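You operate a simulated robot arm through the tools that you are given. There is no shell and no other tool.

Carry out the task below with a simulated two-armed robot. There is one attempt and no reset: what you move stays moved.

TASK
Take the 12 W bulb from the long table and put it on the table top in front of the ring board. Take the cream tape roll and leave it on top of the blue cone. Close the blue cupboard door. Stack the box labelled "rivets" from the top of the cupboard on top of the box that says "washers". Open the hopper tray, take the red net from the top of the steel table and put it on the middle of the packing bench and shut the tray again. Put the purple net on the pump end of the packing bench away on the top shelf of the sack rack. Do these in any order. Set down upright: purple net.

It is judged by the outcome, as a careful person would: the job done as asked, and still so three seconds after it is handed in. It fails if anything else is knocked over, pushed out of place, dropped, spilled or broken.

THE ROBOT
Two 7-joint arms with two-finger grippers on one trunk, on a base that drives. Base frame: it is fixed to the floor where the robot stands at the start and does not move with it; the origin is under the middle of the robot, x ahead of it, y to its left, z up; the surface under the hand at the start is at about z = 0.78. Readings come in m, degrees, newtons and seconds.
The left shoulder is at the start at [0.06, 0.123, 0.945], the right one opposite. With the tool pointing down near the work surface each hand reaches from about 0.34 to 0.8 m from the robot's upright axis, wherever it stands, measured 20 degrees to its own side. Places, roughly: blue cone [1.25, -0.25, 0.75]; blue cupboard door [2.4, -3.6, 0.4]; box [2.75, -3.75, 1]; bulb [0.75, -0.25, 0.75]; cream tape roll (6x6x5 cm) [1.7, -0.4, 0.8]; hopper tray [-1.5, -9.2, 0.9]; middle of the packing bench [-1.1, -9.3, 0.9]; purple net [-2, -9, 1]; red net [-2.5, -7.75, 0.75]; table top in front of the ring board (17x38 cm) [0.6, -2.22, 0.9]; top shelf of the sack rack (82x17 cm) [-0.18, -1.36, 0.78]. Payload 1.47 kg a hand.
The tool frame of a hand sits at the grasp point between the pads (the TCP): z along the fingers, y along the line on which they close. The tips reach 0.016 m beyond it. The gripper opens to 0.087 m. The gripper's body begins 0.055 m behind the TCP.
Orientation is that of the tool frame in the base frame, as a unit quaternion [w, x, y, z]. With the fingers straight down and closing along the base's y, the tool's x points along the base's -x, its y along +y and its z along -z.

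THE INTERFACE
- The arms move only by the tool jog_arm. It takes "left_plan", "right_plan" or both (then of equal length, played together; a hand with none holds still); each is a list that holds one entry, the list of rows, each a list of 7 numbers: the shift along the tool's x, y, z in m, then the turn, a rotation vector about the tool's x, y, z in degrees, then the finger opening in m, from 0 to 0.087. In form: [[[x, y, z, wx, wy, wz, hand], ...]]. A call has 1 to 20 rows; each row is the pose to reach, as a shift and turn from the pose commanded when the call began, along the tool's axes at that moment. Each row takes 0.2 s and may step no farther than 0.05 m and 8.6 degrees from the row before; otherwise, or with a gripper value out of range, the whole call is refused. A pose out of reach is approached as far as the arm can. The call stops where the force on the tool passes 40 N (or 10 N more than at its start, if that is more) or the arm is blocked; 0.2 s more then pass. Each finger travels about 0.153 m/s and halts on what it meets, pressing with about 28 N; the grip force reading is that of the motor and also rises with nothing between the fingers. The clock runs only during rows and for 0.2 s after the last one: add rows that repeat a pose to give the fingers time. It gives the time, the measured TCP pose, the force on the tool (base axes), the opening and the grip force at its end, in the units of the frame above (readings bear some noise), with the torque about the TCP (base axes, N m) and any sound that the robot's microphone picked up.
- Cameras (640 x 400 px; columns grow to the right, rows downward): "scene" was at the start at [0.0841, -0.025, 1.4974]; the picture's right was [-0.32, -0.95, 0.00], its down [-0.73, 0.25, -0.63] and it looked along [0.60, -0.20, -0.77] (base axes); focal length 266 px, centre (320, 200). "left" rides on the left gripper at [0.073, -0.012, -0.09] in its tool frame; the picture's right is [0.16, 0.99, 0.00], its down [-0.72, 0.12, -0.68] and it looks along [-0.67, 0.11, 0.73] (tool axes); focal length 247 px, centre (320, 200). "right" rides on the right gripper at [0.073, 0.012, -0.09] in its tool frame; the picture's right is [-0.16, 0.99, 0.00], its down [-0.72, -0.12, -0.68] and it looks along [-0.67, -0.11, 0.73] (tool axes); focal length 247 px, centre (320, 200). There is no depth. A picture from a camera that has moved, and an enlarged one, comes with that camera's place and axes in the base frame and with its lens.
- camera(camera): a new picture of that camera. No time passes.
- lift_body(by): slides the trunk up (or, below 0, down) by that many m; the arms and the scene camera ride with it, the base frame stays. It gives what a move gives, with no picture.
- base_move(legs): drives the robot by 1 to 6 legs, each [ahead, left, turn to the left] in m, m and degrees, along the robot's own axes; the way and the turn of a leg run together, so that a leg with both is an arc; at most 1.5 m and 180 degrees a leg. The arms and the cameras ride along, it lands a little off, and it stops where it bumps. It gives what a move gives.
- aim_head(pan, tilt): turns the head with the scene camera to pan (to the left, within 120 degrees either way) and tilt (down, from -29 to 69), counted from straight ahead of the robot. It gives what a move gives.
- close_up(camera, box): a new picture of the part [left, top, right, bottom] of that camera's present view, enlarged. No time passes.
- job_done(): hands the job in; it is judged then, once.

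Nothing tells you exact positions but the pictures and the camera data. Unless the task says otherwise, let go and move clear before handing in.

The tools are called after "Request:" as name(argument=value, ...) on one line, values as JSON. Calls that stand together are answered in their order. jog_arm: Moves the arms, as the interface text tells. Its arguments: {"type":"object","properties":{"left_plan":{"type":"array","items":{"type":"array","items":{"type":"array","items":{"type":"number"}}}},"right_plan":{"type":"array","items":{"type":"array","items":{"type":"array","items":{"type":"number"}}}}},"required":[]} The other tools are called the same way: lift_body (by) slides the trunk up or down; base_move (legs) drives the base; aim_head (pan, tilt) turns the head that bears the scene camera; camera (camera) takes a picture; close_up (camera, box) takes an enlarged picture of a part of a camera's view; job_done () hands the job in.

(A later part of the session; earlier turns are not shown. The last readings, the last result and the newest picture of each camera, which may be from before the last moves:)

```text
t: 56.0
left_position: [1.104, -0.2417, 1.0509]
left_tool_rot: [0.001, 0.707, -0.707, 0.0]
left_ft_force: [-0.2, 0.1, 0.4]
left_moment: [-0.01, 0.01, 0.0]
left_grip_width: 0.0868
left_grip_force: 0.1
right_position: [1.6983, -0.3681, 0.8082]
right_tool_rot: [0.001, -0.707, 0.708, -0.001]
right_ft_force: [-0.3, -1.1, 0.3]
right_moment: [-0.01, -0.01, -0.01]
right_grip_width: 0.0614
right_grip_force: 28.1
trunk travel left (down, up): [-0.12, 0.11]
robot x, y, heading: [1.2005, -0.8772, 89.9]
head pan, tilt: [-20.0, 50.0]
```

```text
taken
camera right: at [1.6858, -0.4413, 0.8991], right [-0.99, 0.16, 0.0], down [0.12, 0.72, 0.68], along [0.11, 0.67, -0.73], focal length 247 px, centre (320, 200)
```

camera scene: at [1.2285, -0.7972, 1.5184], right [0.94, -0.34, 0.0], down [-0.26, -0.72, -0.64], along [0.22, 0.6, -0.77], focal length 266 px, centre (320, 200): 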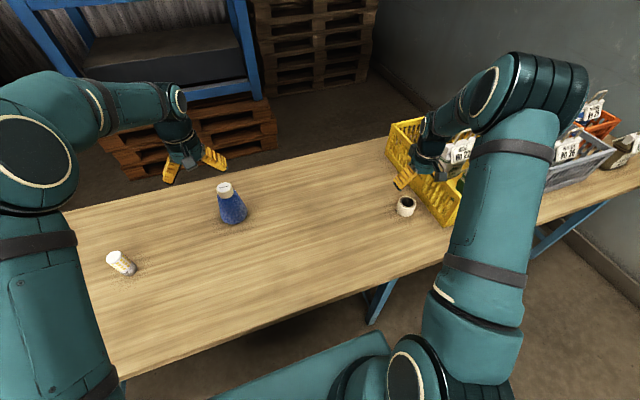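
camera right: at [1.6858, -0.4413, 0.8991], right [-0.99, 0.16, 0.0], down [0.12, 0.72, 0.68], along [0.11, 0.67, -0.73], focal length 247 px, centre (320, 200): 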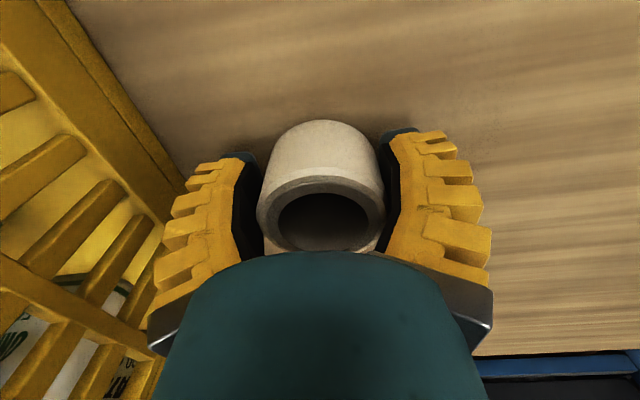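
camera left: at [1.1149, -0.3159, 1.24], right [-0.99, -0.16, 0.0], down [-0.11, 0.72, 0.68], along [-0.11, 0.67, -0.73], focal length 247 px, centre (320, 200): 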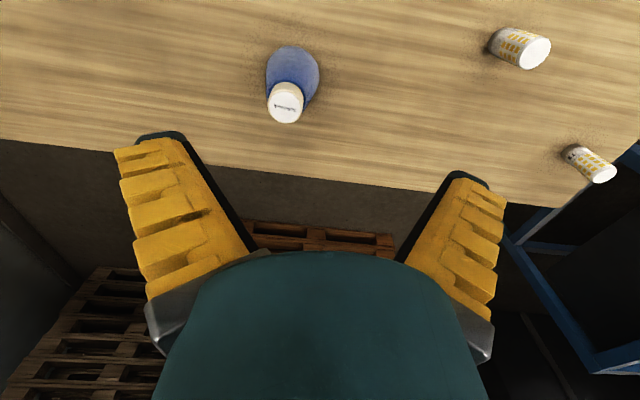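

Roll gripped (0.061 m). Lifting, then shifting the base left so that the cone and bulb are both in reach.

Request:
jog_arm(right_plan=[[[0, 0, -0.03, 0, 0, 0, 0.05], [0, 0, -0.07, 0, 0, 0, 0.05], [0, 0, -0.11, 0, 0, 0, 0.05], [0, 0, -0.15, 0, 0, 0, 0.05], [0, 0, -0.19, 0, 0, 0, 0.05], [0, 0, -0.24, 0, 0, 0, 0.05], [0, 0, -0.24, 0, 0, 0, 0.05]]])

Request:
base_move(legs=[[0, 0.23, 0]])

Request:
camera(camera="scene")

Request:
camera(camera="right")

Request:
camera(camera="left")

```text
t: 57.6
left_position: [1.1042, -0.2419, 1.0515]
left_tool_rot: [0.0, -0.707, 0.707, -0.001]
left_ft_force: [-0.7, -0.5, -0.4]
left_moment: [-0.02, 0.02, 0.01]
left_grip_width: 0.0867
left_grip_force: 0.1
right_position: [1.699, -0.3679, 1.0485]
right_tool_rot: [0.0, -0.706, 0.708, 0.0]
right_ft_force: [0.3, -0.5, -0.6]
right_moment: [0.01, 0.0, -0.03]
right_grip_width: 0.0615
right_grip_force: 28.1
trunk travel left (down, up): [-0.12, 0.11]
robot x, y, heading: [1.2009, -0.878, 90.1]
head pan, tilt: [-20.0, 50.0]
```

```text
t: 60.2
left_position: [0.8731, -0.2437, 1.0506]
left_tool_rot: [0.0, 0.707, -0.707, 0.001]
left_ft_force: [-0.2, 0.1, 0.1]
left_moment: [-0.01, -0.01, 0.02]
left_grip_width: 0.0872
left_grip_force: 0.1
right_position: [1.4668, -0.3687, 1.0474]
right_tool_rot: [0.001, -0.707, 0.707, -0.001]
right_ft_force: [0.6, -0.3, -0.6]
right_moment: [0.02, 0.04, -0.01]
right_grip_width: 0.0613
right_grip_force: 28.0
trunk travel left (down, up): [-0.12, 0.11]
robot x, y, heading: [0.9701, -0.8799, 90.2]
head pan, tilt: [-20.0, 50.0]
```

```text
taken
camera scene: at [0.9983, -0.7968, 1.5184], right [0.94, -0.34, 0.0], down [-0.26, -0.72, -0.64], along [0.22, 0.6, -0.77], focal length 266 px, centre (320, 200)
```

scene: 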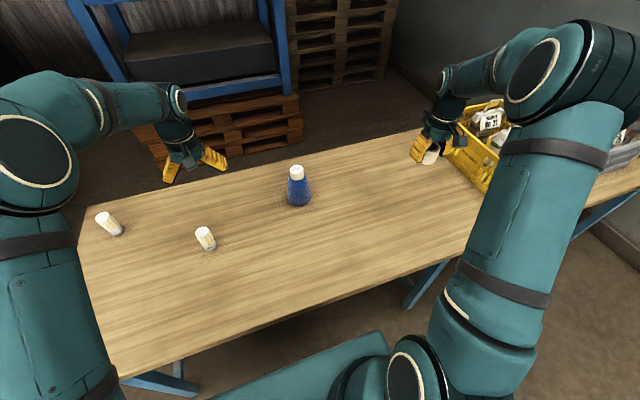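

```text
taken
camera right: at [1.4557, -0.4409, 1.1383], right [-0.99, 0.16, 0.0], down [0.12, 0.72, 0.68], along [0.11, 0.67, -0.73], focal length 247 px, centre (320, 200)
```

right: 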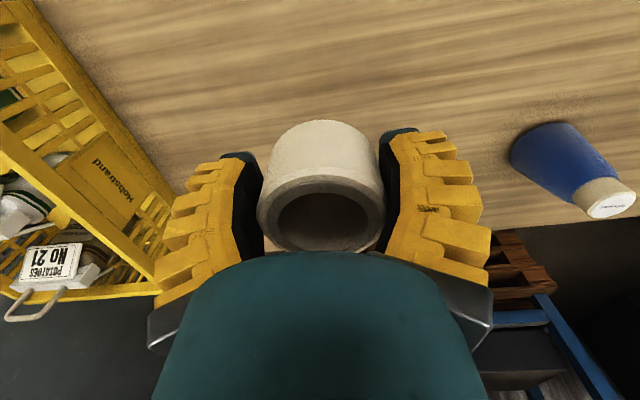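

```text
taken
camera left: at [0.8838, -0.3162, 1.1399], right [-0.99, -0.16, 0.0], down [-0.12, 0.72, 0.68], along [-0.11, 0.67, -0.73], focal length 247 px, centre (320, 200)
```

left: 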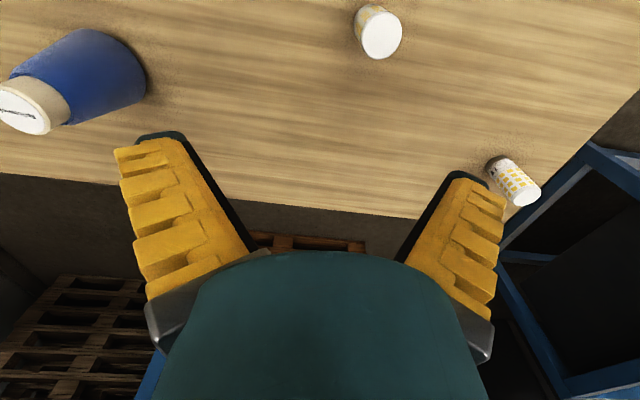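

Zooming to pinpoint the cone cap.

Request:
close_up(camera="scene", box=[270, 155, 330, 215])

Request:
close_up(camera="scene", box=[180, 215, 230, 260])

Request:
close_up(camera="right", box=[500, 110, 640, 230])

Request:
close_up(camera="left", box=[0, 20, 150, 150])

```text
6.67 times, centred on (300, 185) of scene
camera zoom: at [0.9983, -0.7968, 1.5184], right [0.94, -0.34, 0.0], down [-0.26, -0.72, -0.64], along [0.22, 0.6, -0.77], focal length 1776 px, centre (453, 300)
```

zoom: 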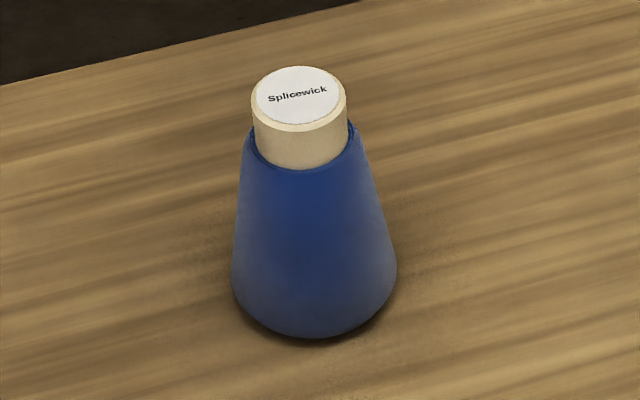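

```text
8.89 times, centred on (205, 238) of scene
camera zoom: at [0.9983, -0.7968, 1.5184], right [0.94, -0.34, 0.0], down [-0.26, -0.72, -0.64], along [0.22, 0.6, -0.77], focal length 2369 px, centre (1342, -133)
```

zoom: 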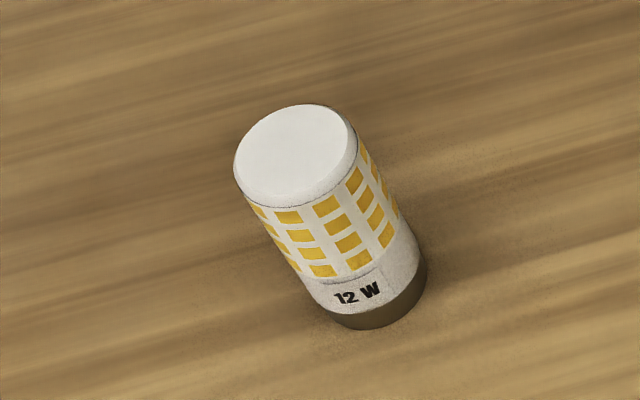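

```text
3.33 times, centred on (570, 170) of right
camera zoom: at [1.4557, -0.4409, 1.1383], right [-0.99, 0.16, 0.0], down [0.12, 0.72, 0.68], along [0.11, 0.67, -0.73], focal length 823 px, centre (-513, 300)
```

zoom: 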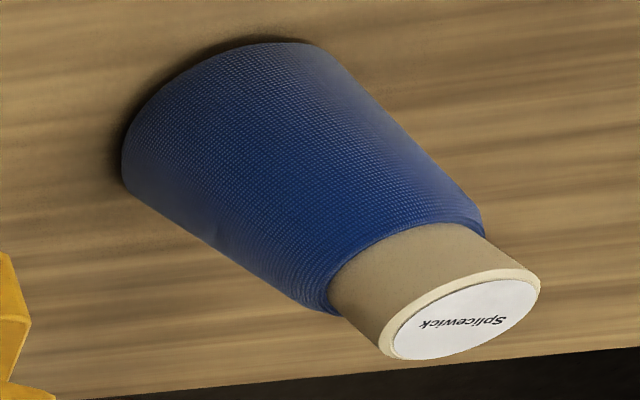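

```text
3.08 times, centred on (75, 85) of left
camera zoom: at [0.8838, -0.3162, 1.1399], right [-0.99, -0.16, 0.0], down [-0.12, 0.72, 0.68], along [-0.11, 0.67, -0.73], focal length 760 px, centre (1074, 554)
```

zoom: 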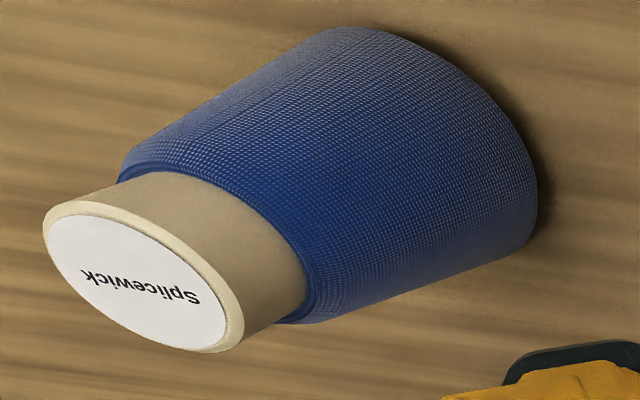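

Cap top is at about (1.1385, -0.182, 0.924). Moving the roll above it.

Request:
jog_arm(right_plan=[[[-0.0207, 0.0365, 0, 0, 0, 0, 0.05], [-0.0415, 0.073, 0, 0, 0, 0, 0.05], [-0.0622, 0.1094, 0, 0, 0, 0, 0.05], [-0.083, 0.1459, 0, 0, 0, 0, 0.05], [-0.1037, 0.1824, 0, 0, 0, 0, 0.05], [-0.1245, 0.2189, 0, 0, 0, 0, 0.05], [-0.1452, 0.2553, 0, 0, 0, 0, 0.05], [-0.166, 0.2918, 0, 0, 0, 0, 0.05], [-0.1867, 0.3283, 0, 0, 0, 0, 0.05], [-0.1867, 0.3283, 0.04, 0, 0, 0, 0.05], [-0.1867, 0.3283, 0.04, 0, 0, 0, 0.05]]])

Request:
camera(camera="right")

Request:
camera(camera="left")

Request:
close_up(camera="scene", box=[250, 110, 370, 220])

```text
t: 62.6
left_position: [0.8727, -0.243, 1.0521]
left_tool_rot: [0.0, -0.707, 0.707, -0.001]
left_ft_force: [-0.3, -0.6, -0.3]
left_moment: [-0.02, -0.01, 0.0]
left_grip_width: 0.0869
left_grip_force: 0.0
right_position: [1.1403, -0.1824, 1.0076]
right_tool_rot: [-0.001, 0.707, -0.707, 0.0]
right_ft_force: [-0.8, 0.0, 0.9]
right_moment: [0.04, -0.02, 0.01]
right_grip_width: 0.0613
right_grip_force: 28.2
trunk travel left (down, up): [-0.12, 0.11]
robot x, y, heading: [0.9726, -0.8773, 89.9]
head pan, tilt: [-20.0, 50.0]
```

```text
taken
camera right: at [1.1281, -0.2551, 1.0987], right [-0.99, 0.16, 0.0], down [0.12, 0.72, 0.68], along [0.11, 0.67, -0.73], focal length 247 px, centre (320, 200)
```

right: 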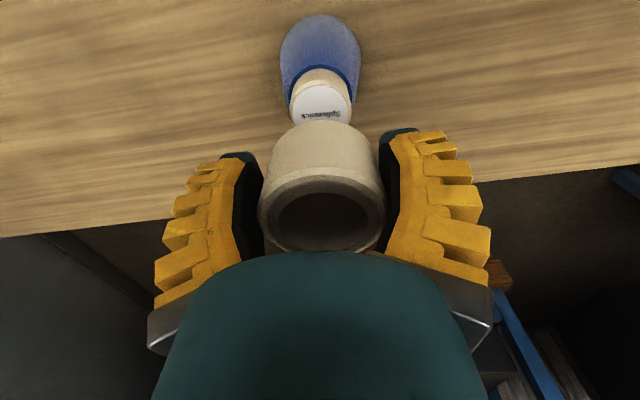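

```text
taken
camera left: at [0.8836, -0.3165, 1.1401], right [-0.99, -0.16, 0.0], down [-0.12, 0.72, 0.68], along [-0.11, 0.67, -0.73], focal length 247 px, centre (320, 200)
```

left: 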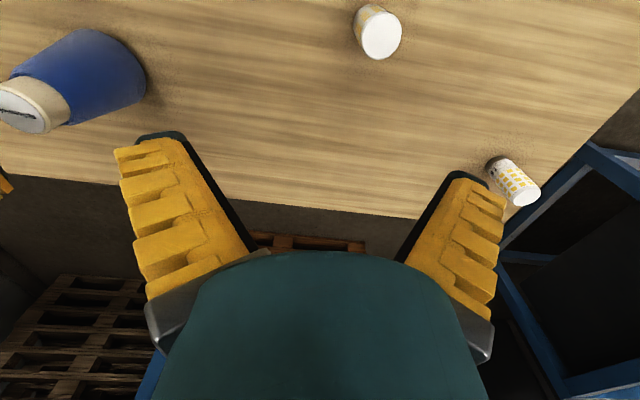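

```text
3.64 times, centred on (310, 165) of scene
camera zoom: at [0.9981, -0.7972, 1.5184], right [0.94, -0.34, 0.0], down [-0.26, -0.72, -0.64], along [0.22, 0.6, -0.77], focal length 969 px, centre (356, 327)
```

zoom: 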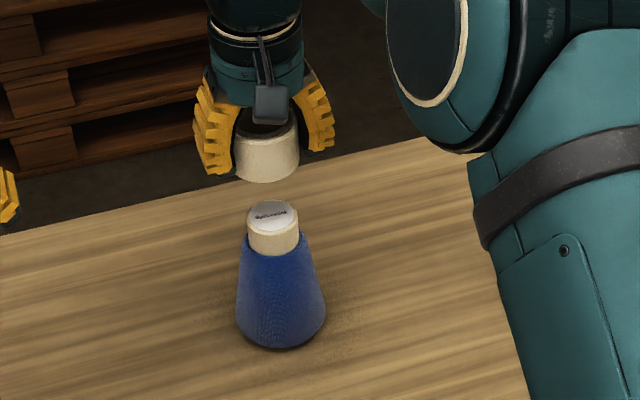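

Alignment looks good; one zoom on the right camera to refine before lowering.

Request:
close_up(camera="right", box=[250, 0, 400, 140])

```text
2.86 times, centred on (325, 70) of right
camera zoom: at [1.1281, -0.2551, 1.0987], right [-0.99, 0.16, 0.0], down [0.12, 0.72, 0.68], along [0.11, 0.67, -0.73], focal length 706 px, centre (306, 571)
```

zoom: 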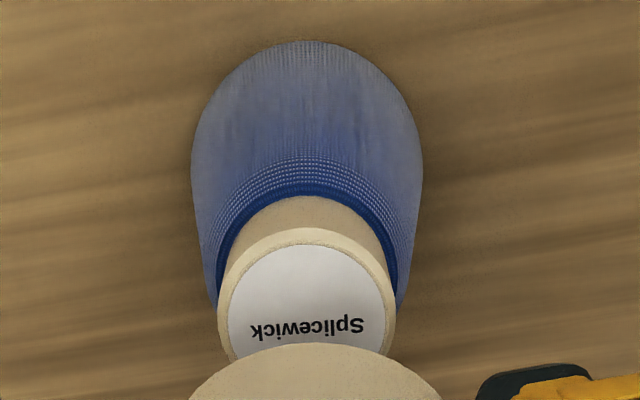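

Aligned to the millimetre. Lowering close to the cap.

Request:
jog_arm(right_plan=[[[0, 0, 0.025, 0, 0, 0, 0.05], [0, 0, 0.045, 0, 0, 0, 0.05], [0, 0, 0.052, 0, 0, 0, 0.05], [0, 0, 0.052, 0, 0, 0, 0.05]]])

Request:
close_up(camera="scene", box=[260, 130, 340, 200])

```text
t: 63.6
left_position: [0.8731, -0.2428, 1.0509]
left_tool_rot: [0.0, -0.707, 0.707, 0.0]
left_ft_force: [-0.3, 0.3, 0.3]
left_moment: [0.0, 0.01, 0.06]
left_grip_width: 0.0867
left_grip_force: 0.0
right_position: [1.14, -0.1826, 0.9547]
right_tool_rot: [0.0, -0.707, 0.707, -0.001]
right_ft_force: [-0.3, -0.2, 0.1]
right_moment: [0.0, 0.04, 0.01]
right_grip_width: 0.0611
right_grip_force: 28.0
trunk travel left (down, up): [-0.12, 0.11]
robot x, y, heading: [0.9683, -0.8779, 90.1]
head pan, tilt: [-20.0, 50.0]
```

```text
5.71 times, centred on (300, 165) of scene
camera zoom: at [0.9987, -0.7968, 1.5184], right [0.94, -0.34, 0.0], down [-0.26, -0.72, -0.64], along [0.22, 0.6, -0.77], focal length 1523 px, centre (434, 400)
```

zoom: 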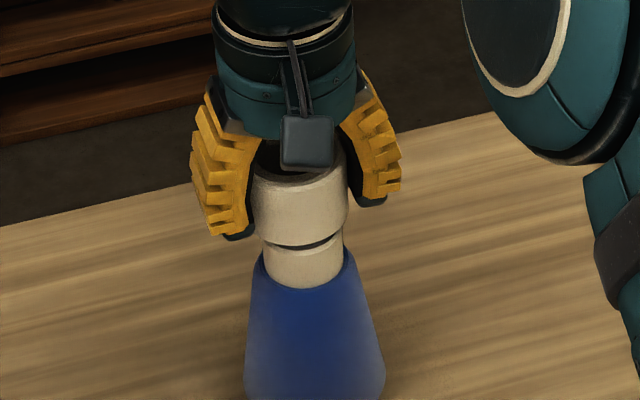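

A few millimetres of gap remain; I'll lower slowly and watch the force.

Request:
jog_arm(right_plan=[[[0, 0, 0.002, 0, 0, 0, 0.05], [0, 0, 0.003, 0, 0, 0, 0.05], [0, 0, 0.003, 0, 0, 0, 0.05]]])

Request:
close_up(camera="scene", box=[280, 155, 320, 190])

```text
t: 64.4
left_position: [0.8725, -0.2424, 1.051]
left_tool_rot: [0.0, 0.707, -0.707, 0.001]
left_ft_force: [-0.5, -0.1, -1.0]
left_moment: [0.0, -0.01, 0.0]
left_grip_width: 0.0871
left_grip_force: 0.0
right_position: [1.1382, -0.1819, 0.9514]
right_tool_rot: [-0.001, 0.707, -0.707, 0.001]
right_ft_force: [-1.5, 0.6, 0.5]
right_moment: [0.01, 0.0, -0.06]
right_grip_width: 0.061
right_grip_force: 28.0
trunk travel left (down, up): [-0.12, 0.11]
robot x, y, heading: [0.9705, -0.8781, 90.4]
head pan, tilt: [-20.0, 50.0]
```

```text
11.43 times, centred on (300, 172) of scene
camera zoom: at [0.9986, -0.7968, 1.5184], right [0.94, -0.34, 0.0], down [-0.26, -0.72, -0.64], along [0.22, 0.6, -0.77], focal length 3045 px, centre (549, 514)
```

zoom: 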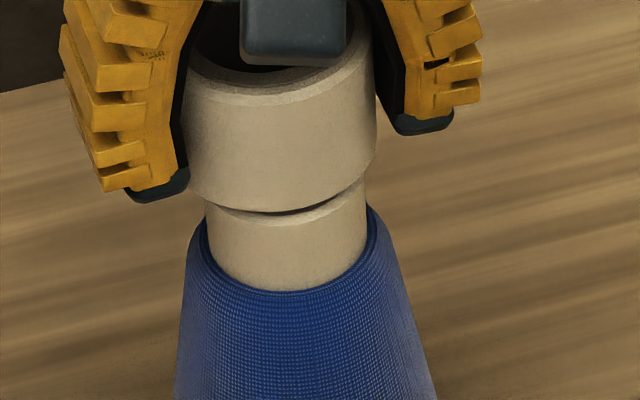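

Request:
jog_arm(right_plan=[[[0, 0, 0.001, 0, 0, 0, 0.05], [0, 0, 0.002, 0, 0, 0, 0.05], [0, 0, 0.002, 0, 0, 0, 0.05]]])

Request:
close_up(camera="scene", box=[280, 155, 320, 190])

```text
t: 65.2
left_position: [0.8725, -0.2443, 1.0512]
left_tool_rot: [0.0, 0.707, -0.707, 0.0]
left_ft_force: [-0.3, -0.3, 0.6]
left_moment: [-0.04, 0.01, 0.0]
left_grip_width: 0.087
left_grip_force: 0.0
right_position: [1.1394, -0.1826, 0.9509]
right_tool_rot: [0.003, -0.707, 0.707, 0.001]
right_ft_force: [0.0, -1.4, 8.7]
right_moment: [0.04, -0.18, -0.03]
right_grip_width: 0.0611
right_grip_force: 27.6
trunk travel left (down, up): [-0.12, 0.11]
robot x, y, heading: [0.9706, -0.8761, 89.9]
head pan, tilt: [-20.0, 50.0]
```

```text
11.43 times, centred on (300, 172) of scene
camera zoom: at [0.9984, -0.7978, 1.5185], right [0.94, -0.34, 0.0], down [-0.26, -0.72, -0.64], along [0.22, 0.6, -0.77], focal length 3045 px, centre (549, 514)
```

zoom: 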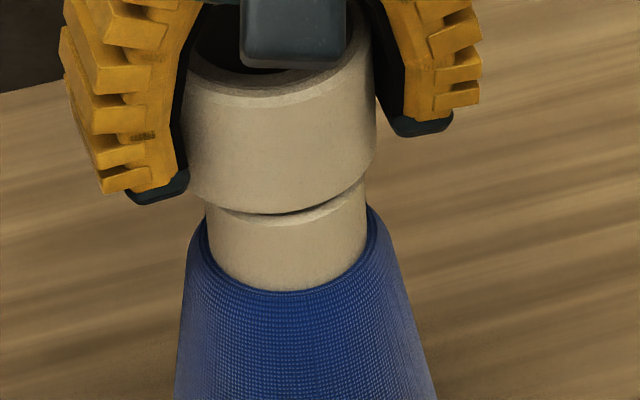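

Contact felt (8.7 N). Releasing gently and lifting straight up.

Request:
jog_arm(right_plan=[[[0, 0, -0.001, 0, 0, 0, 0.05], [0, 0, -0.001, 0, 0, 0, 0.062], [0, 0, -0.001, 0, 0, 0, 0.072], [0, 0, -0.001, 0, 0, 0, 0.087], [0, 0, -0.001, 0, 0, 0, 0.087], [0, 0, -0.02, 0, 0, 0, 0.087], [0, 0, -0.05, 0, 0, 0, 0.087], [0, 0, -0.1, 0, 0, 0, 0.087], [0, 0, -0.13, 0, 0, 0, 0.087]]])

Request:
close_up(camera="scene", box=[260, 130, 340, 210])

Request:
camera(camera="right")

```text
t: 67.2
left_position: [0.8738, -0.2425, 1.0504]
left_tool_rot: [0.0, -0.707, 0.707, 0.0]
left_ft_force: [-0.3, -0.3, -0.5]
left_moment: [0.0, 0.0, 0.0]
left_grip_width: 0.087
left_grip_force: 0.1
right_position: [1.1389, -0.1814, 1.0796]
right_tool_rot: [0.0, -0.707, 0.707, -0.001]
right_ft_force: [0.1, -0.5, 0.7]
right_moment: [-0.01, 0.01, -0.02]
right_grip_width: 0.0868
right_grip_force: 0.1
trunk travel left (down, up): [-0.12, 0.11]
robot x, y, heading: [0.9687, -0.8767, 90.1]
head pan, tilt: [-20.0, 50.0]
```

```text
5.00 times, centred on (300, 170) of scene
camera zoom: at [0.9986, -0.7968, 1.5183], right [0.94, -0.34, 0.0], down [-0.26, -0.72, -0.64], along [0.22, 0.6, -0.77], focal length 1332 px, centre (420, 350)
```

zoom: 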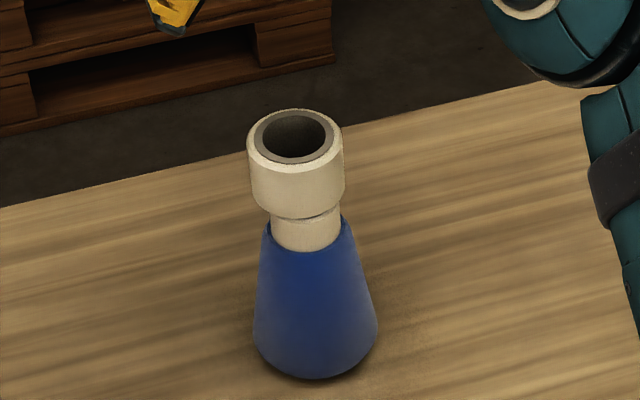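

```text
taken
camera right: at [1.1273, -0.2533, 1.1715], right [-0.99, 0.16, 0.0], down [0.12, 0.72, 0.68], along [0.11, 0.67, -0.73], focal length 247 px, centre (320, 200)
```

right: 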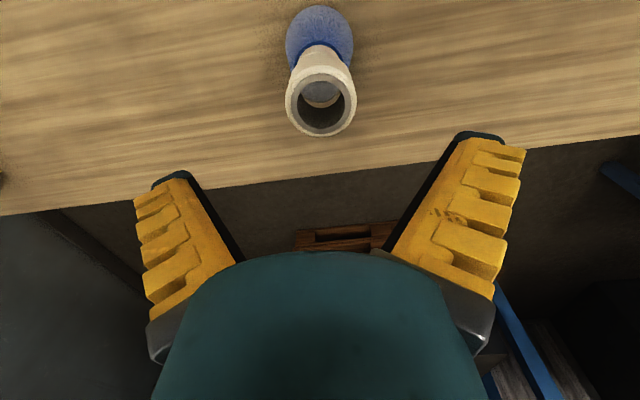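

Roll rests squarely on the cone. Now the 12 W bulb at about (0.819, -0.280), top z≈0.86, with the left hand.

Request:
jog_arm(left_plan=[[[0.019, 0.0275, 0, 0, 0, 0, 0.087], [0.0375, 0.0548, 0, 0, 0, 0, 0.087], [0.0375, 0.0548, 0.05, 0, 0, 0, 0.087], [0.0375, 0.0548, 0.1, 0, 0, 0, 0.087], [0.0375, 0.0548, 0.14, 0, 0, 0, 0.087], [0.0375, 0.0548, 0.14, 0, 0, 0, 0.087]]])

Request:
camera(camera="left")

```text
t: 68.6
left_position: [0.8196, -0.2816, 0.9124]
left_tool_rot: [0.0, 0.708, -0.706, 0.0]
left_ft_force: [-0.3, 0.2, -1.0]
left_moment: [0.04, -0.01, -0.02]
left_grip_width: 0.0871
left_grip_force: 0.1
right_position: [1.1391, -0.1814, 1.0808]
right_tool_rot: [-0.001, 0.707, -0.707, 0.0]
right_ft_force: [0.7, -0.2, -0.4]
right_moment: [0.02, 0.01, 0.0]
right_grip_width: 0.0867
right_grip_force: 0.1
trunk travel left (down, up): [-0.12, 0.11]
robot x, y, heading: [0.9704, -0.8759, 90.0]
head pan, tilt: [-20.0, 50.0]
```

```text
taken
camera left: at [0.8308, -0.3542, 1.0004], right [-0.99, -0.16, 0.0], down [-0.12, 0.72, 0.68], along [-0.11, 0.67, -0.73], focal length 247 px, centre (320, 200)
```

left: 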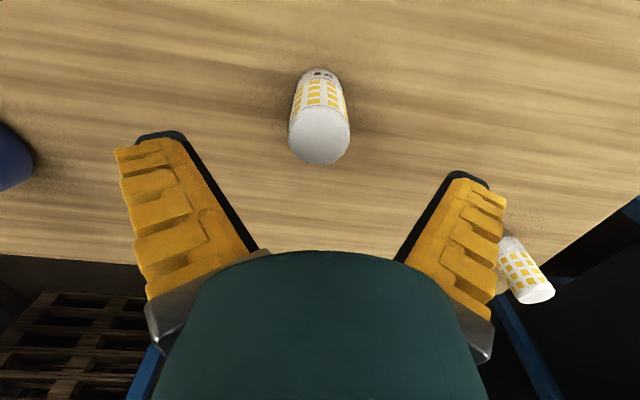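

Perfectly centred. Descend and grasp the bulb.

Request:
jog_arm(left_plan=[[[0, 0, 0.04, 0, 0, 0, 0.087], [0, 0, 0.07, 0, 0, 0, 0.087], [0, 0, 0.085, 0, 0, 0, 0.087], [0, 0, 0.085, 0, 0, 0, 0.065], [0, 0, 0.085, 0, 0, 0, 0.045], [0, 0, 0.085, 0, 0, 0, 0.03], [0, 0, 0.085, 0, 0, 0, 0.03]]])

Request:
camera(camera="left")

```text
t: 70.2
left_position: [0.8175, -0.2798, 0.8253]
left_tool_rot: [0.0, -0.707, 0.707, 0.001]
left_ft_force: [-0.1, 0.7, 1.0]
left_moment: [0.03, 0.04, -0.03]
left_grip_width: 0.0316
left_grip_force: 27.8
right_position: [1.1393, -0.1805, 1.0813]
right_tool_rot: [-0.001, 0.707, -0.707, 0.001]
right_ft_force: [0.2, 0.7, 1.1]
right_moment: [-0.02, -0.02, -0.01]
right_grip_width: 0.0874
right_grip_force: 0.1
trunk travel left (down, up): [-0.12, 0.11]
robot x, y, heading: [0.9724, -0.8782, 90.2]
head pan, tilt: [-20.0, 50.0]
```

```text
taken
camera left: at [0.8297, -0.3537, 0.9152], right [-0.99, -0.16, 0.0], down [-0.12, 0.72, 0.68], along [-0.11, 0.67, -0.73], focal length 247 px, centre (320, 200)
```

left: 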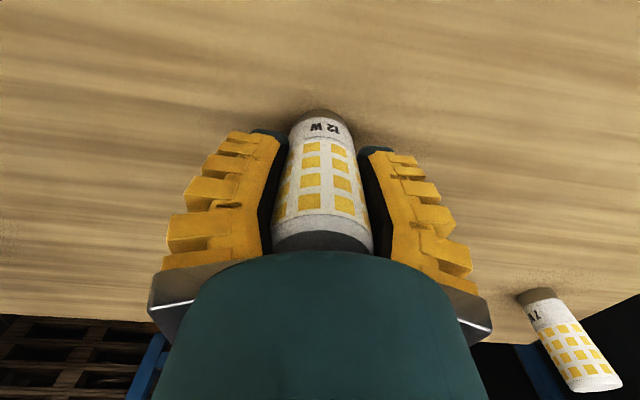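

Bulb gripped. Lifting it, tucking both hands in, then backing off and turning to look at the ring-board table.

Request:
jog_arm(left_plan=[[[0, 0, -0.04, 0, 0, 0, 0.02], [0, 0, -0.08, 0, 0, 0, 0.02], [0, 0, -0.12, 0, 0, 0, 0.02], [0, 0, -0.16, 0, 0, 0, 0.02], [0, 0, -0.2, 0, 0, 0, 0.02], [0.03, 0, -0.24, 0, 0, 0, 0.02], [0.06, 0, -0.27, 0, 0, 0, 0.02], [0.09, 0, -0.29, 0, 0, 0, 0.02], [0.12, 0, -0.3, 0, 0, 0, 0.02]]], right_plan=[[[0, 0, -0.02, 0, 0, 0, 0.087], [0, 0, -0.04, 0, 0, 0, 0.087], [0.03, -0.01, -0.04, 0, 0, 0, 0.087], [0.06, -0.02, -0.04, 0, 0, 0, 0.087], [0.1, -0.03, -0.04, 0, 0, 0, 0.087], [0.14, -0.04, -0.04, 0, 0, 0, 0.087], [0.18, -0.05, -0.04, 0, 0, 0, 0.087], [0.22, -0.05, -0.04, 0, 0, 0, 0.087], [0.24, -0.05, -0.04, 0, 0, 0, 0.087]]])

Request:
base_move(legs=[[-0.22, 0, 0], [0, 0, -90]])

Request:
aim_head(pan=-90, tilt=35)

Request:
camera(camera="scene")

Request:
aim_head(pan=-120, tilt=30)

Request:
camera(camera="scene")

Request:
aim_head(pan=-45, tilt=25)

Request:
camera(camera="scene")

```text
t: 72.2
left_position: [0.8179, -0.4024, 1.1268]
left_tool_rot: [0.0, 0.708, -0.706, 0.0]
left_ft_force: [-1.0, 0.1, -1.1]
left_moment: [0.0, -0.01, -0.01]
left_grip_width: 0.0309
left_grip_force: 27.8
right_position: [1.1889, -0.4241, 1.1209]
right_tool_rot: [-0.001, 0.707, -0.707, 0.0]
right_ft_force: [-0.1, -1.1, -0.9]
right_moment: [0.02, -0.02, 0.03]
right_grip_width: 0.087
right_grip_force: 0.1
trunk travel left (down, up): [-0.12, 0.11]
robot x, y, heading: [0.9715, -0.8825, 90.4]
head pan, tilt: [-20.0, 50.0]
```

```text
t: 77.7
left_position: [1.4505, -0.9513, 1.1268]
left_tool_rot: [-0.001, 0.007, 1.0, 0.0]
left_ft_force: [-0.2, -0.3, -1.1]
left_moment: [-0.02, -0.02, 0.01]
left_grip_width: 0.0299
left_grip_force: 28.4
right_position: [1.4245, -1.322, 1.1188]
right_tool_rot: [0.001, 0.008, 1.0, -0.001]
right_ft_force: [-0.3, -0.3, 1.9]
right_moment: [-0.01, 0.02, -0.04]
right_grip_width: 0.0872
right_grip_force: 0.0
trunk travel left (down, up): [-0.12, 0.11]
robot x, y, heading: [0.9712, -1.0973, -0.8]
head pan, tilt: [-20.0, 50.0]
```

```text
t: 79.1
left_position: [1.4498, -0.9496, 1.1269]
left_tool_rot: [-0.001, 0.007, 1.0, -0.001]
left_ft_force: [0.1, 0.6, -0.8]
left_moment: [0.0, -0.04, 0.0]
left_grip_width: 0.0299
left_grip_force: 27.7
right_position: [1.4254, -1.3222, 1.1202]
right_tool_rot: [0.0, 0.008, 1.0, -0.001]
right_ft_force: [-0.3, 0.8, 0.0]
right_moment: [0.0, 0.02, -0.02]
right_grip_width: 0.087
right_grip_force: 0.0
trunk travel left (down, up): [-0.12, 0.11]
robot x, y, heading: [0.9701, -1.0963, -0.6]
head pan, tilt: [-90.0, 35.0]
```

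```text
taken
camera scene: at [0.9817, -1.1864, 1.5401], right [-1.0, 0.01, 0.0], down [0.01, 0.57, -0.82], along [-0.01, -0.82, -0.57], focal length 266 px, centre (320, 200)
```

scene: 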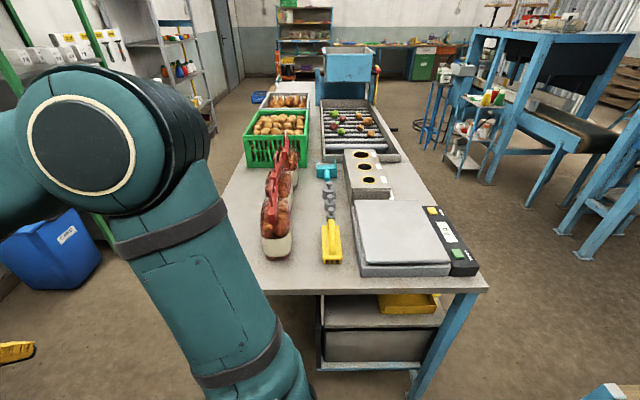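

```text
t: 80.1
left_position: [1.4503, -0.9499, 1.1256]
left_tool_rot: [-0.001, 0.006, 1.0, 0.0]
left_ft_force: [0.9, -0.3, -1.1]
left_moment: [-0.03, -0.06, 0.03]
left_grip_width: 0.0295
left_grip_force: 28.2
right_position: [1.4249, -1.3218, 1.1202]
right_tool_rot: [0.001, 0.007, 1.0, -0.001]
right_ft_force: [0.7, 0.2, -0.4]
right_moment: [-0.02, 0.04, 0.03]
right_grip_width: 0.087
right_grip_force: 0.1
trunk travel left (down, up): [-0.12, 0.11]
robot x, y, heading: [0.9737, -1.0942, -0.6]
head pan, tilt: [-120.0, 30.0]
```

```text
taken
camera scene: at [0.9366, -1.1762, 1.5479], right [-0.86, 0.51, 0.0], down [0.25, 0.43, -0.87], along [-0.44, -0.74, -0.5], focal length 266 px, centre (320, 200)
```

scene: 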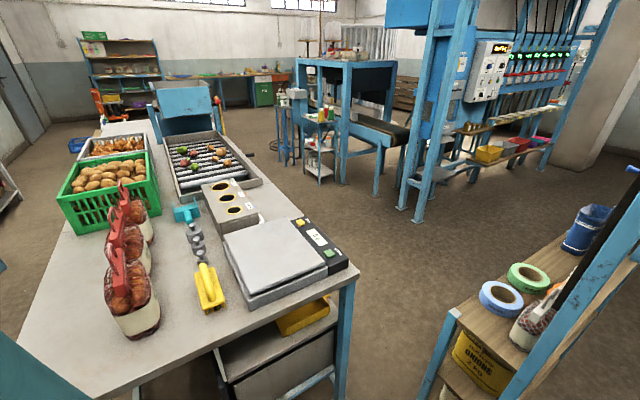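

```text
t: 81.6
left_position: [1.4517, -0.9504, 1.1256]
left_tool_rot: [-0.001, 0.007, 1.0, 0.0]
left_ft_force: [-0.1, 0.8, -0.6]
left_moment: [0.0, -0.03, 0.03]
left_grip_width: 0.0294
left_grip_force: 27.5
right_position: [1.4253, -1.3221, 1.1198]
right_tool_rot: [0.0, 0.007, 1.0, 0.0]
right_ft_force: [-0.1, 1.0, 0.4]
right_moment: [0.05, -0.01, 0.02]
right_grip_width: 0.0871
right_grip_force: 0.0
trunk travel left (down, up): [-0.12, 0.11]
robot x, y, heading: [0.9707, -1.097, -0.7]
head pan, tilt: [-45.0, 25.0]
```

```text
taken
camera scene: at [1.047, -1.1643, 1.5558], right [-0.72, -0.7, 0.0], down [-0.3, 0.3, -0.91], along [0.63, -0.65, -0.42], focal length 266 px, centre (320, 200)
```

scene: 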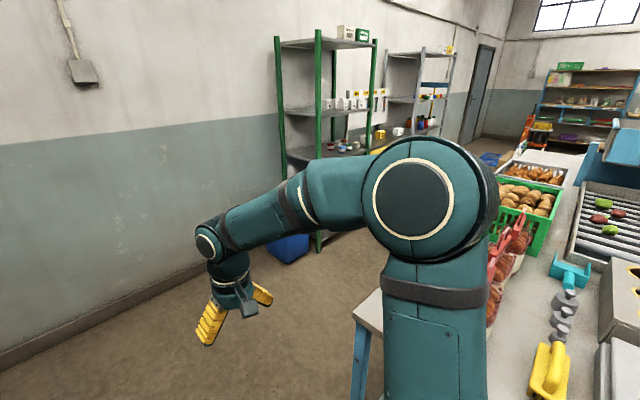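

The grip width on the bulb is creeping down, so I check how it sits in the left hand.

Request:
camera(camera="left")

Request:
aim_head(pan=10, tilt=45)

Request:
camera(camera="scene")

```text
taken
camera left: at [1.3777, -0.9617, 1.215], right [-0.14, 0.99, 0.0], down [0.73, 0.11, 0.68], along [0.67, 0.1, -0.73], focal length 247 px, centre (320, 200)
```

left: 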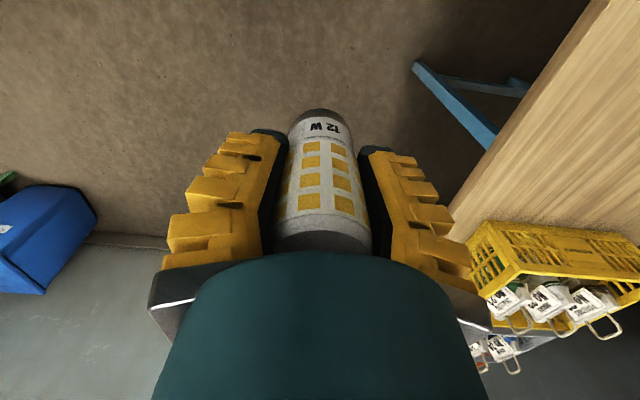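

```text
t: 82.8
left_position: [1.4512, -0.9513, 1.126]
left_tool_rot: [-0.001, 0.007, 1.0, 0.0]
left_ft_force: [0.1, 0.4, -0.9]
left_moment: [0.02, 0.02, 0.01]
left_grip_width: 0.0293
left_grip_force: 28.6
right_position: [1.4252, -1.3222, 1.1201]
right_tool_rot: [0.0, 0.007, 1.0, -0.001]
right_ft_force: [0.1, -0.2, 0.3]
right_moment: [-0.03, 0.0, 0.01]
right_grip_width: 0.0869
right_grip_force: 0.0
trunk travel left (down, up): [-0.12, 0.11]
robot x, y, heading: [0.9669, -1.0988, -0.8]
head pan, tilt: [10.0, 45.0]
```

```text
taken
camera scene: at [1.063, -1.0853, 1.5253], right [0.16, -0.99, 0.0], down [-0.7, -0.11, -0.71], along [0.7, 0.11, -0.71], focal length 266 px, centre (320, 200)
```

scene: 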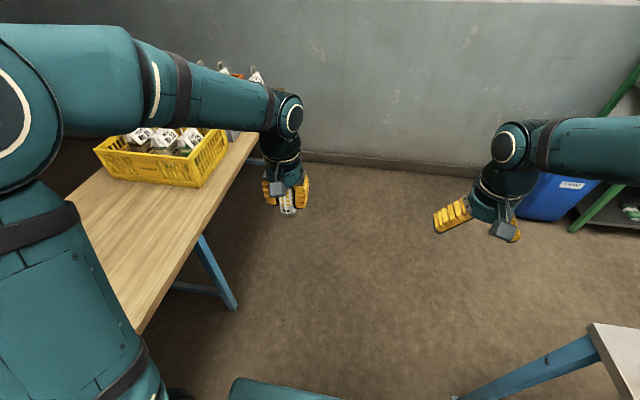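

The bulb sits firmly. The spot in front of the ring board (x≈0.6, y≈-2.2) is best reached from the west aisle, so I'll drive back along the table, around the sack rack's west end.

Request:
base_move(legs=[[0, 0, 90.8], [0.21, 0, 0], [0, 0.95, 0]])

Request:
aim_head(pan=90, tilt=35)

Request:
camera(camera="scene")

```text
t: 96.5
left_position: [-0.1252, -0.4008, 1.1265]
left_tool_rot: [0.0, -0.704, 0.71, -0.001]
left_ft_force: [-0.4, 0.4, 0.4]
left_moment: [-0.02, -0.01, -0.02]
left_grip_width: 0.0284
left_grip_force: 27.3
right_position: [0.2467, -0.4256, 1.1193]
right_tool_rot: [0.001, -0.704, 0.71, -0.002]
right_ft_force: [0.9, 0.4, -0.9]
right_moment: [-0.01, -0.04, 0.01]
right_grip_width: 0.0872
right_grip_force: 0.0
trunk travel left (down, up): [-0.12, 0.11]
robot x, y, heading: [0.021, -0.8805, 89.5]
head pan, tilt: [10.0, 45.0]
```

```text
t: 98.1
left_position: [-0.1245, -0.4029, 1.127]
left_tool_rot: [0.0, -0.704, 0.71, 0.0]
left_ft_force: [0.0, -0.4, 0.1]
left_moment: [0.01, 0.03, 0.01]
left_grip_width: 0.0282
left_grip_force: 28.2
right_position: [0.2466, -0.4262, 1.1202]
right_tool_rot: [0.0, -0.704, 0.71, -0.001]
right_ft_force: [-0.2, -0.7, 0.6]
right_moment: [0.02, 0.01, 0.0]
right_grip_width: 0.0867
right_grip_force: 0.0
trunk travel left (down, up): [-0.12, 0.11]
robot x, y, heading: [0.0226, -0.8814, 89.6]
head pan, tilt: [90.0, 35.0]
```

```text
taken
camera scene: at [-0.0615, -0.8708, 1.5401], right [0.01, 1.0, 0.0], down [0.57, 0.0, -0.82], along [-0.82, 0.01, -0.57], focal length 266 px, centre (320, 200)
```

scene: 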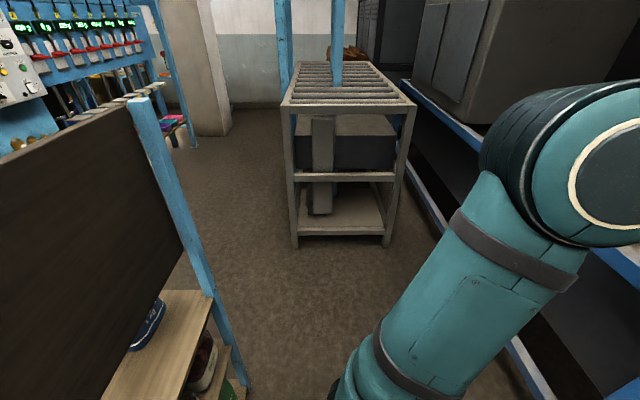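

I'll relax the bulb's grip command slightly (hold at the current width), check it, then continue west.

Request:
jog_arm(left_plan=[[[0, 0, 0, 0, 0, 0, 0.026], [0, 0, 0, 0, 0, 0, 0.026]]])

Request:
camera(camera="left")

```text
t: 98.7
left_position: [-0.1245, -0.4012, 1.1267]
left_tool_rot: [-0.001, -0.704, 0.71, -0.001]
left_ft_force: [0.8, -0.1, -0.8]
left_moment: [0.03, 0.01, 0.0]
left_grip_width: 0.0285
left_grip_force: 28.3
right_position: [0.2463, -0.4249, 1.1198]
right_tool_rot: [0.0, -0.704, 0.71, 0.0]
right_ft_force: [-0.3, -0.4, 0.1]
right_moment: [0.01, 0.01, -0.01]
right_grip_width: 0.0871
right_grip_force: 0.0
trunk travel left (down, up): [-0.12, 0.11]
robot x, y, heading: [0.0236, -0.8798, 89.8]
head pan, tilt: [90.0, 35.0]
```

```text
taken
camera left: at [-0.114, -0.4748, 1.215], right [-0.99, -0.15, 0.0], down [-0.11, 0.73, 0.68], along [-0.1, 0.67, -0.73], focal length 247 px, centre (320, 200)
```

left: 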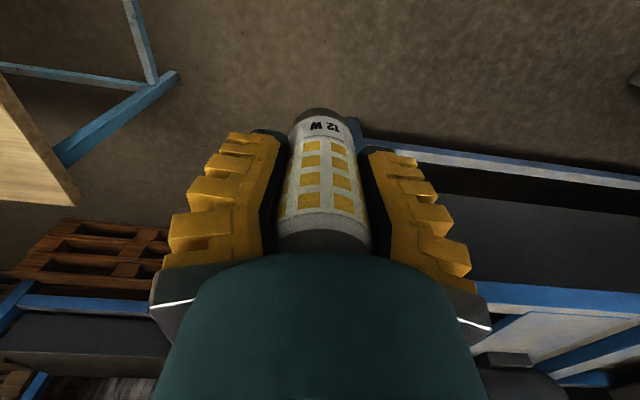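

Continuing around the sack rack's west end, facing +x.

Request:
base_move(legs=[[0.32, 0.5, 0], [0, 0.42, 0], [0, 0, -89.6], [-0.32, 0, 0]])

Request:
aim_head(pan=-80, tilt=35)

Request:
camera(camera="scene")

Request:
aim_head(pan=-50, tilt=35)

Request:
camera(camera="scene")

```text
t: 113.0
left_position: [-0.7313, -0.4086, 1.1261]
left_tool_rot: [0.0, 0.011, 1.0, 0.0]
left_ft_force: [-0.5, 0.7, -0.7]
left_moment: [0.01, -0.03, -0.02]
left_grip_width: 0.0281
left_grip_force: 28.0
right_position: [-0.7606, -0.7796, 1.1201]
right_tool_rot: [0.001, 0.011, 1.0, 0.0]
right_ft_force: [0.0, 0.2, -0.1]
right_moment: [0.04, 0.0, -0.03]
right_grip_width: 0.087
right_grip_force: 0.1
trunk travel left (down, up): [-0.12, 0.11]
robot x, y, heading: [-1.2101, -0.5494, -0.9]
head pan, tilt: [90.0, 35.0]
```

```text
t: 115.6
left_position: [-0.7302, -0.4077, 1.1257]
left_tool_rot: [-0.001, 0.01, 1.0, 0.001]
left_ft_force: [0.3, 0.4, -0.5]
left_moment: [0.0, 0.0, -0.01]
left_grip_width: 0.0281
left_grip_force: 28.0
right_position: [-0.7591, -0.7798, 1.1201]
right_tool_rot: [0.0, 0.01, 1.0, 0.0]
right_ft_force: [-0.1, -0.7, -0.3]
right_moment: [0.02, -0.02, -0.01]
right_grip_width: 0.0874
right_grip_force: 0.1
trunk travel left (down, up): [-0.12, 0.11]
robot x, y, heading: [-1.2123, -0.5543, -1.0]
head pan, tilt: [-80.0, 35.0]
```

```text
taken
camera scene: at [-1.1863, -0.6403, 1.5401], right [-0.99, -0.16, 0.0], down [-0.09, 0.57, -0.82], along [0.13, -0.81, -0.57], focal length 266 px, centre (320, 200)
```

scene: 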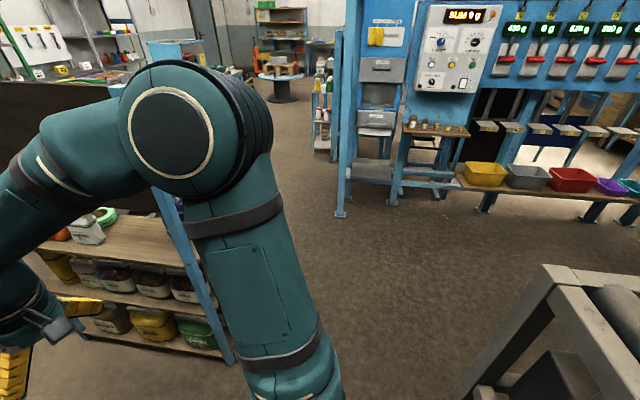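

```text
t: 116.5
left_position: [-0.731, -0.4085, 1.1259]
left_tool_rot: [-0.001, 0.01, 1.0, 0.001]
left_ft_force: [0.1, -0.6, -0.9]
left_moment: [0.01, 0.03, 0.02]
left_grip_width: 0.0277
left_grip_force: 28.3
right_position: [-0.76, -0.7801, 1.1194]
right_tool_rot: [0.0, 0.01, 1.0, 0.0]
right_ft_force: [-0.3, 0.5, 1.2]
right_moment: [-0.01, -0.01, 0.01]
right_grip_width: 0.0869
right_grip_force: 0.2
trunk travel left (down, up): [-0.12, 0.11]
robot x, y, heading: [-1.2121, -0.5509, -1.3]
head pan, tilt: [-50.0, 35.0]
```

```text
taken
camera scene: at [-1.1447, -0.6219, 1.5401], right [-0.78, -0.63, 0.0], down [-0.36, 0.45, -0.82], along [0.51, -0.64, -0.57], focal length 266 px, centre (320, 200)
```

scene: 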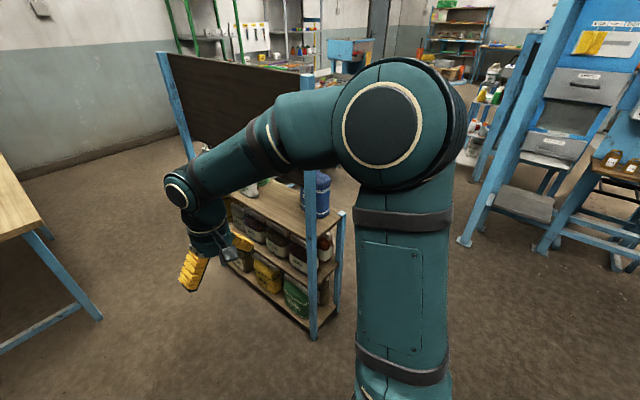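

The rack's board stands on its north side, so the top shelf is open from the south. I'll go on south, staying clear of the rack and the blue machine.

Request:
base_move(legs=[[-0.07, 0, 1.0], [0, -1.33, 0]])

Request:
aim_head(pan=-30, tilt=35)

Request:
camera(camera="scene")

Request:
aim_head(pan=20, tilt=35)

Request:
camera(camera="scene")

Request:
aim_head(pan=-80, tilt=35)

Request:
camera(camera="scene")

```text
t: 128.9
left_position: [-0.7991, -1.7149, 1.1264]
left_tool_rot: [-0.002, -0.005, 1.0, 0.0]
left_ft_force: [0.1, -0.2, -1.4]
left_moment: [-0.04, -0.01, -0.01]
left_grip_width: 0.0274
left_grip_force: 28.0
right_position: [-0.8175, -2.0868, 1.1205]
right_tool_rot: [0.0, -0.005, 1.0, -0.001]
right_ft_force: [-0.3, 0.4, 0.1]
right_moment: [-0.01, -0.03, -0.01]
right_grip_width: 0.0869
right_grip_force: 0.0
trunk travel left (down, up): [-0.12, 0.11]
robot x, y, heading: [-1.2757, -1.8737, 0.7]
head pan, tilt: [-50.0, 35.0]
```

```text
t: 129.7
left_position: [-0.7981, -1.7144, 1.1255]
left_tool_rot: [-0.001, -0.005, 1.0, 0.0]
left_ft_force: [0.2, -0.6, -1.1]
left_moment: [-0.01, -0.03, -0.01]
left_grip_width: 0.0275
left_grip_force: 28.3
right_position: [-0.8162, -2.0867, 1.1207]
right_tool_rot: [0.0, -0.005, 1.0, -0.002]
right_ft_force: [0.6, -0.6, 1.1]
right_moment: [-0.01, -0.01, 0.01]
right_grip_width: 0.0869
right_grip_force: 0.0
trunk travel left (down, up): [-0.12, 0.11]
robot x, y, heading: [-1.2722, -1.8722, 0.7]
head pan, tilt: [-30.0, 35.0]
```

```text
taken
camera scene: at [-1.1867, -1.9169, 1.5401], right [-0.49, -0.87, 0.0], down [-0.5, 0.28, -0.82], along [0.71, -0.4, -0.57], focal length 266 px, centre (320, 200)
```

scene: 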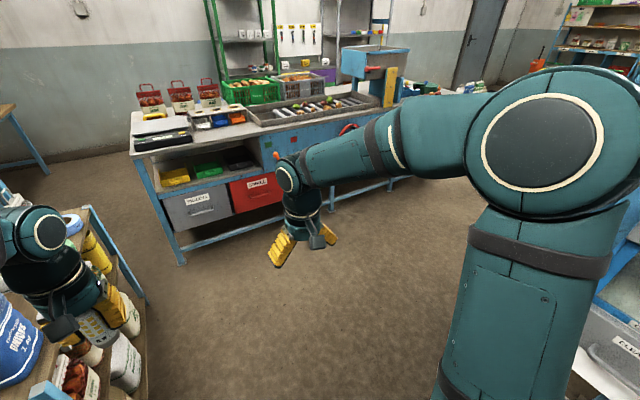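

```text
t: 130.9
left_position: [-0.7993, -1.7138, 1.1256]
left_tool_rot: [-0.001, -0.005, 1.0, 0.0]
left_ft_force: [0.6, 0.4, -1.3]
left_moment: [0.0, 0.0, -0.02]
left_grip_width: 0.0277
left_grip_force: 28.0
right_position: [-0.8158, -2.0866, 1.1208]
right_tool_rot: [0.0, -0.005, 1.0, -0.002]
right_ft_force: [-0.6, -0.4, 0.6]
right_moment: [-0.01, 0.0, 0.05]
right_grip_width: 0.0871
right_grip_force: 0.2
trunk travel left (down, up): [-0.12, 0.11]
robot x, y, heading: [-1.276, -1.8703, 0.6]
head pan, tilt: [20.0, 35.0]
```

```text
taken
camera scene: at [-1.181, -1.8427, 1.5401], right [0.35, -0.94, 0.0], down [-0.54, -0.2, -0.82], along [0.77, 0.29, -0.57], focal length 266 px, centre (320, 200)
```

scene: 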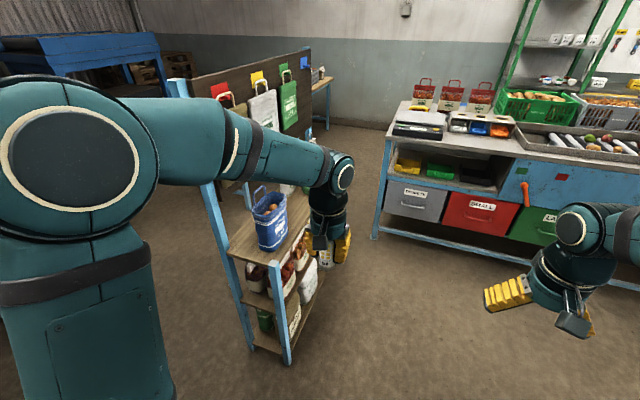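

```text
t: 132.7
left_position: [-0.7981, -1.7141, 1.126]
left_tool_rot: [0.0, -0.006, 1.0, 0.0]
left_ft_force: [-0.4, 0.0, -1.7]
left_moment: [0.01, 0.01, 0.03]
left_grip_width: 0.0276
left_grip_force: 28.2
right_position: [-0.817, -2.0877, 1.1195]
right_tool_rot: [0.0, -0.005, 1.0, 0.0]
right_ft_force: [0.6, -1.3, -0.7]
right_moment: [-0.02, 0.0, 0.01]
right_grip_width: 0.0867
right_grip_force: 0.1
trunk travel left (down, up): [-0.12, 0.11]
robot x, y, heading: [-1.2717, -1.8761, 0.6]
head pan, tilt: [-80.0, 35.0]
```

```text
taken
camera scene: at [-1.2471, -1.9602, 1.5401], right [-0.98, -0.19, 0.0], down [-0.11, 0.56, -0.82], along [0.15, -0.81, -0.57], focal length 266 px, centre (320, 200)
```

scene: 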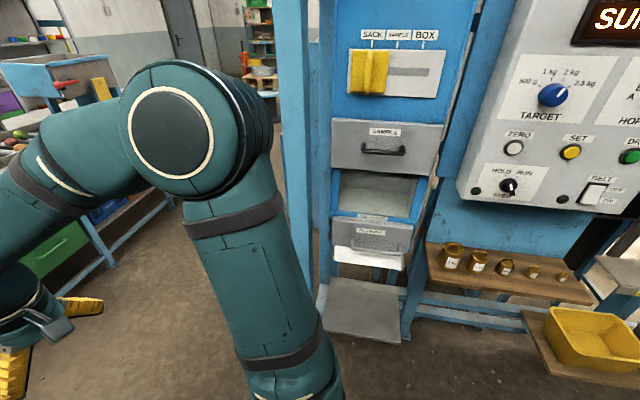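

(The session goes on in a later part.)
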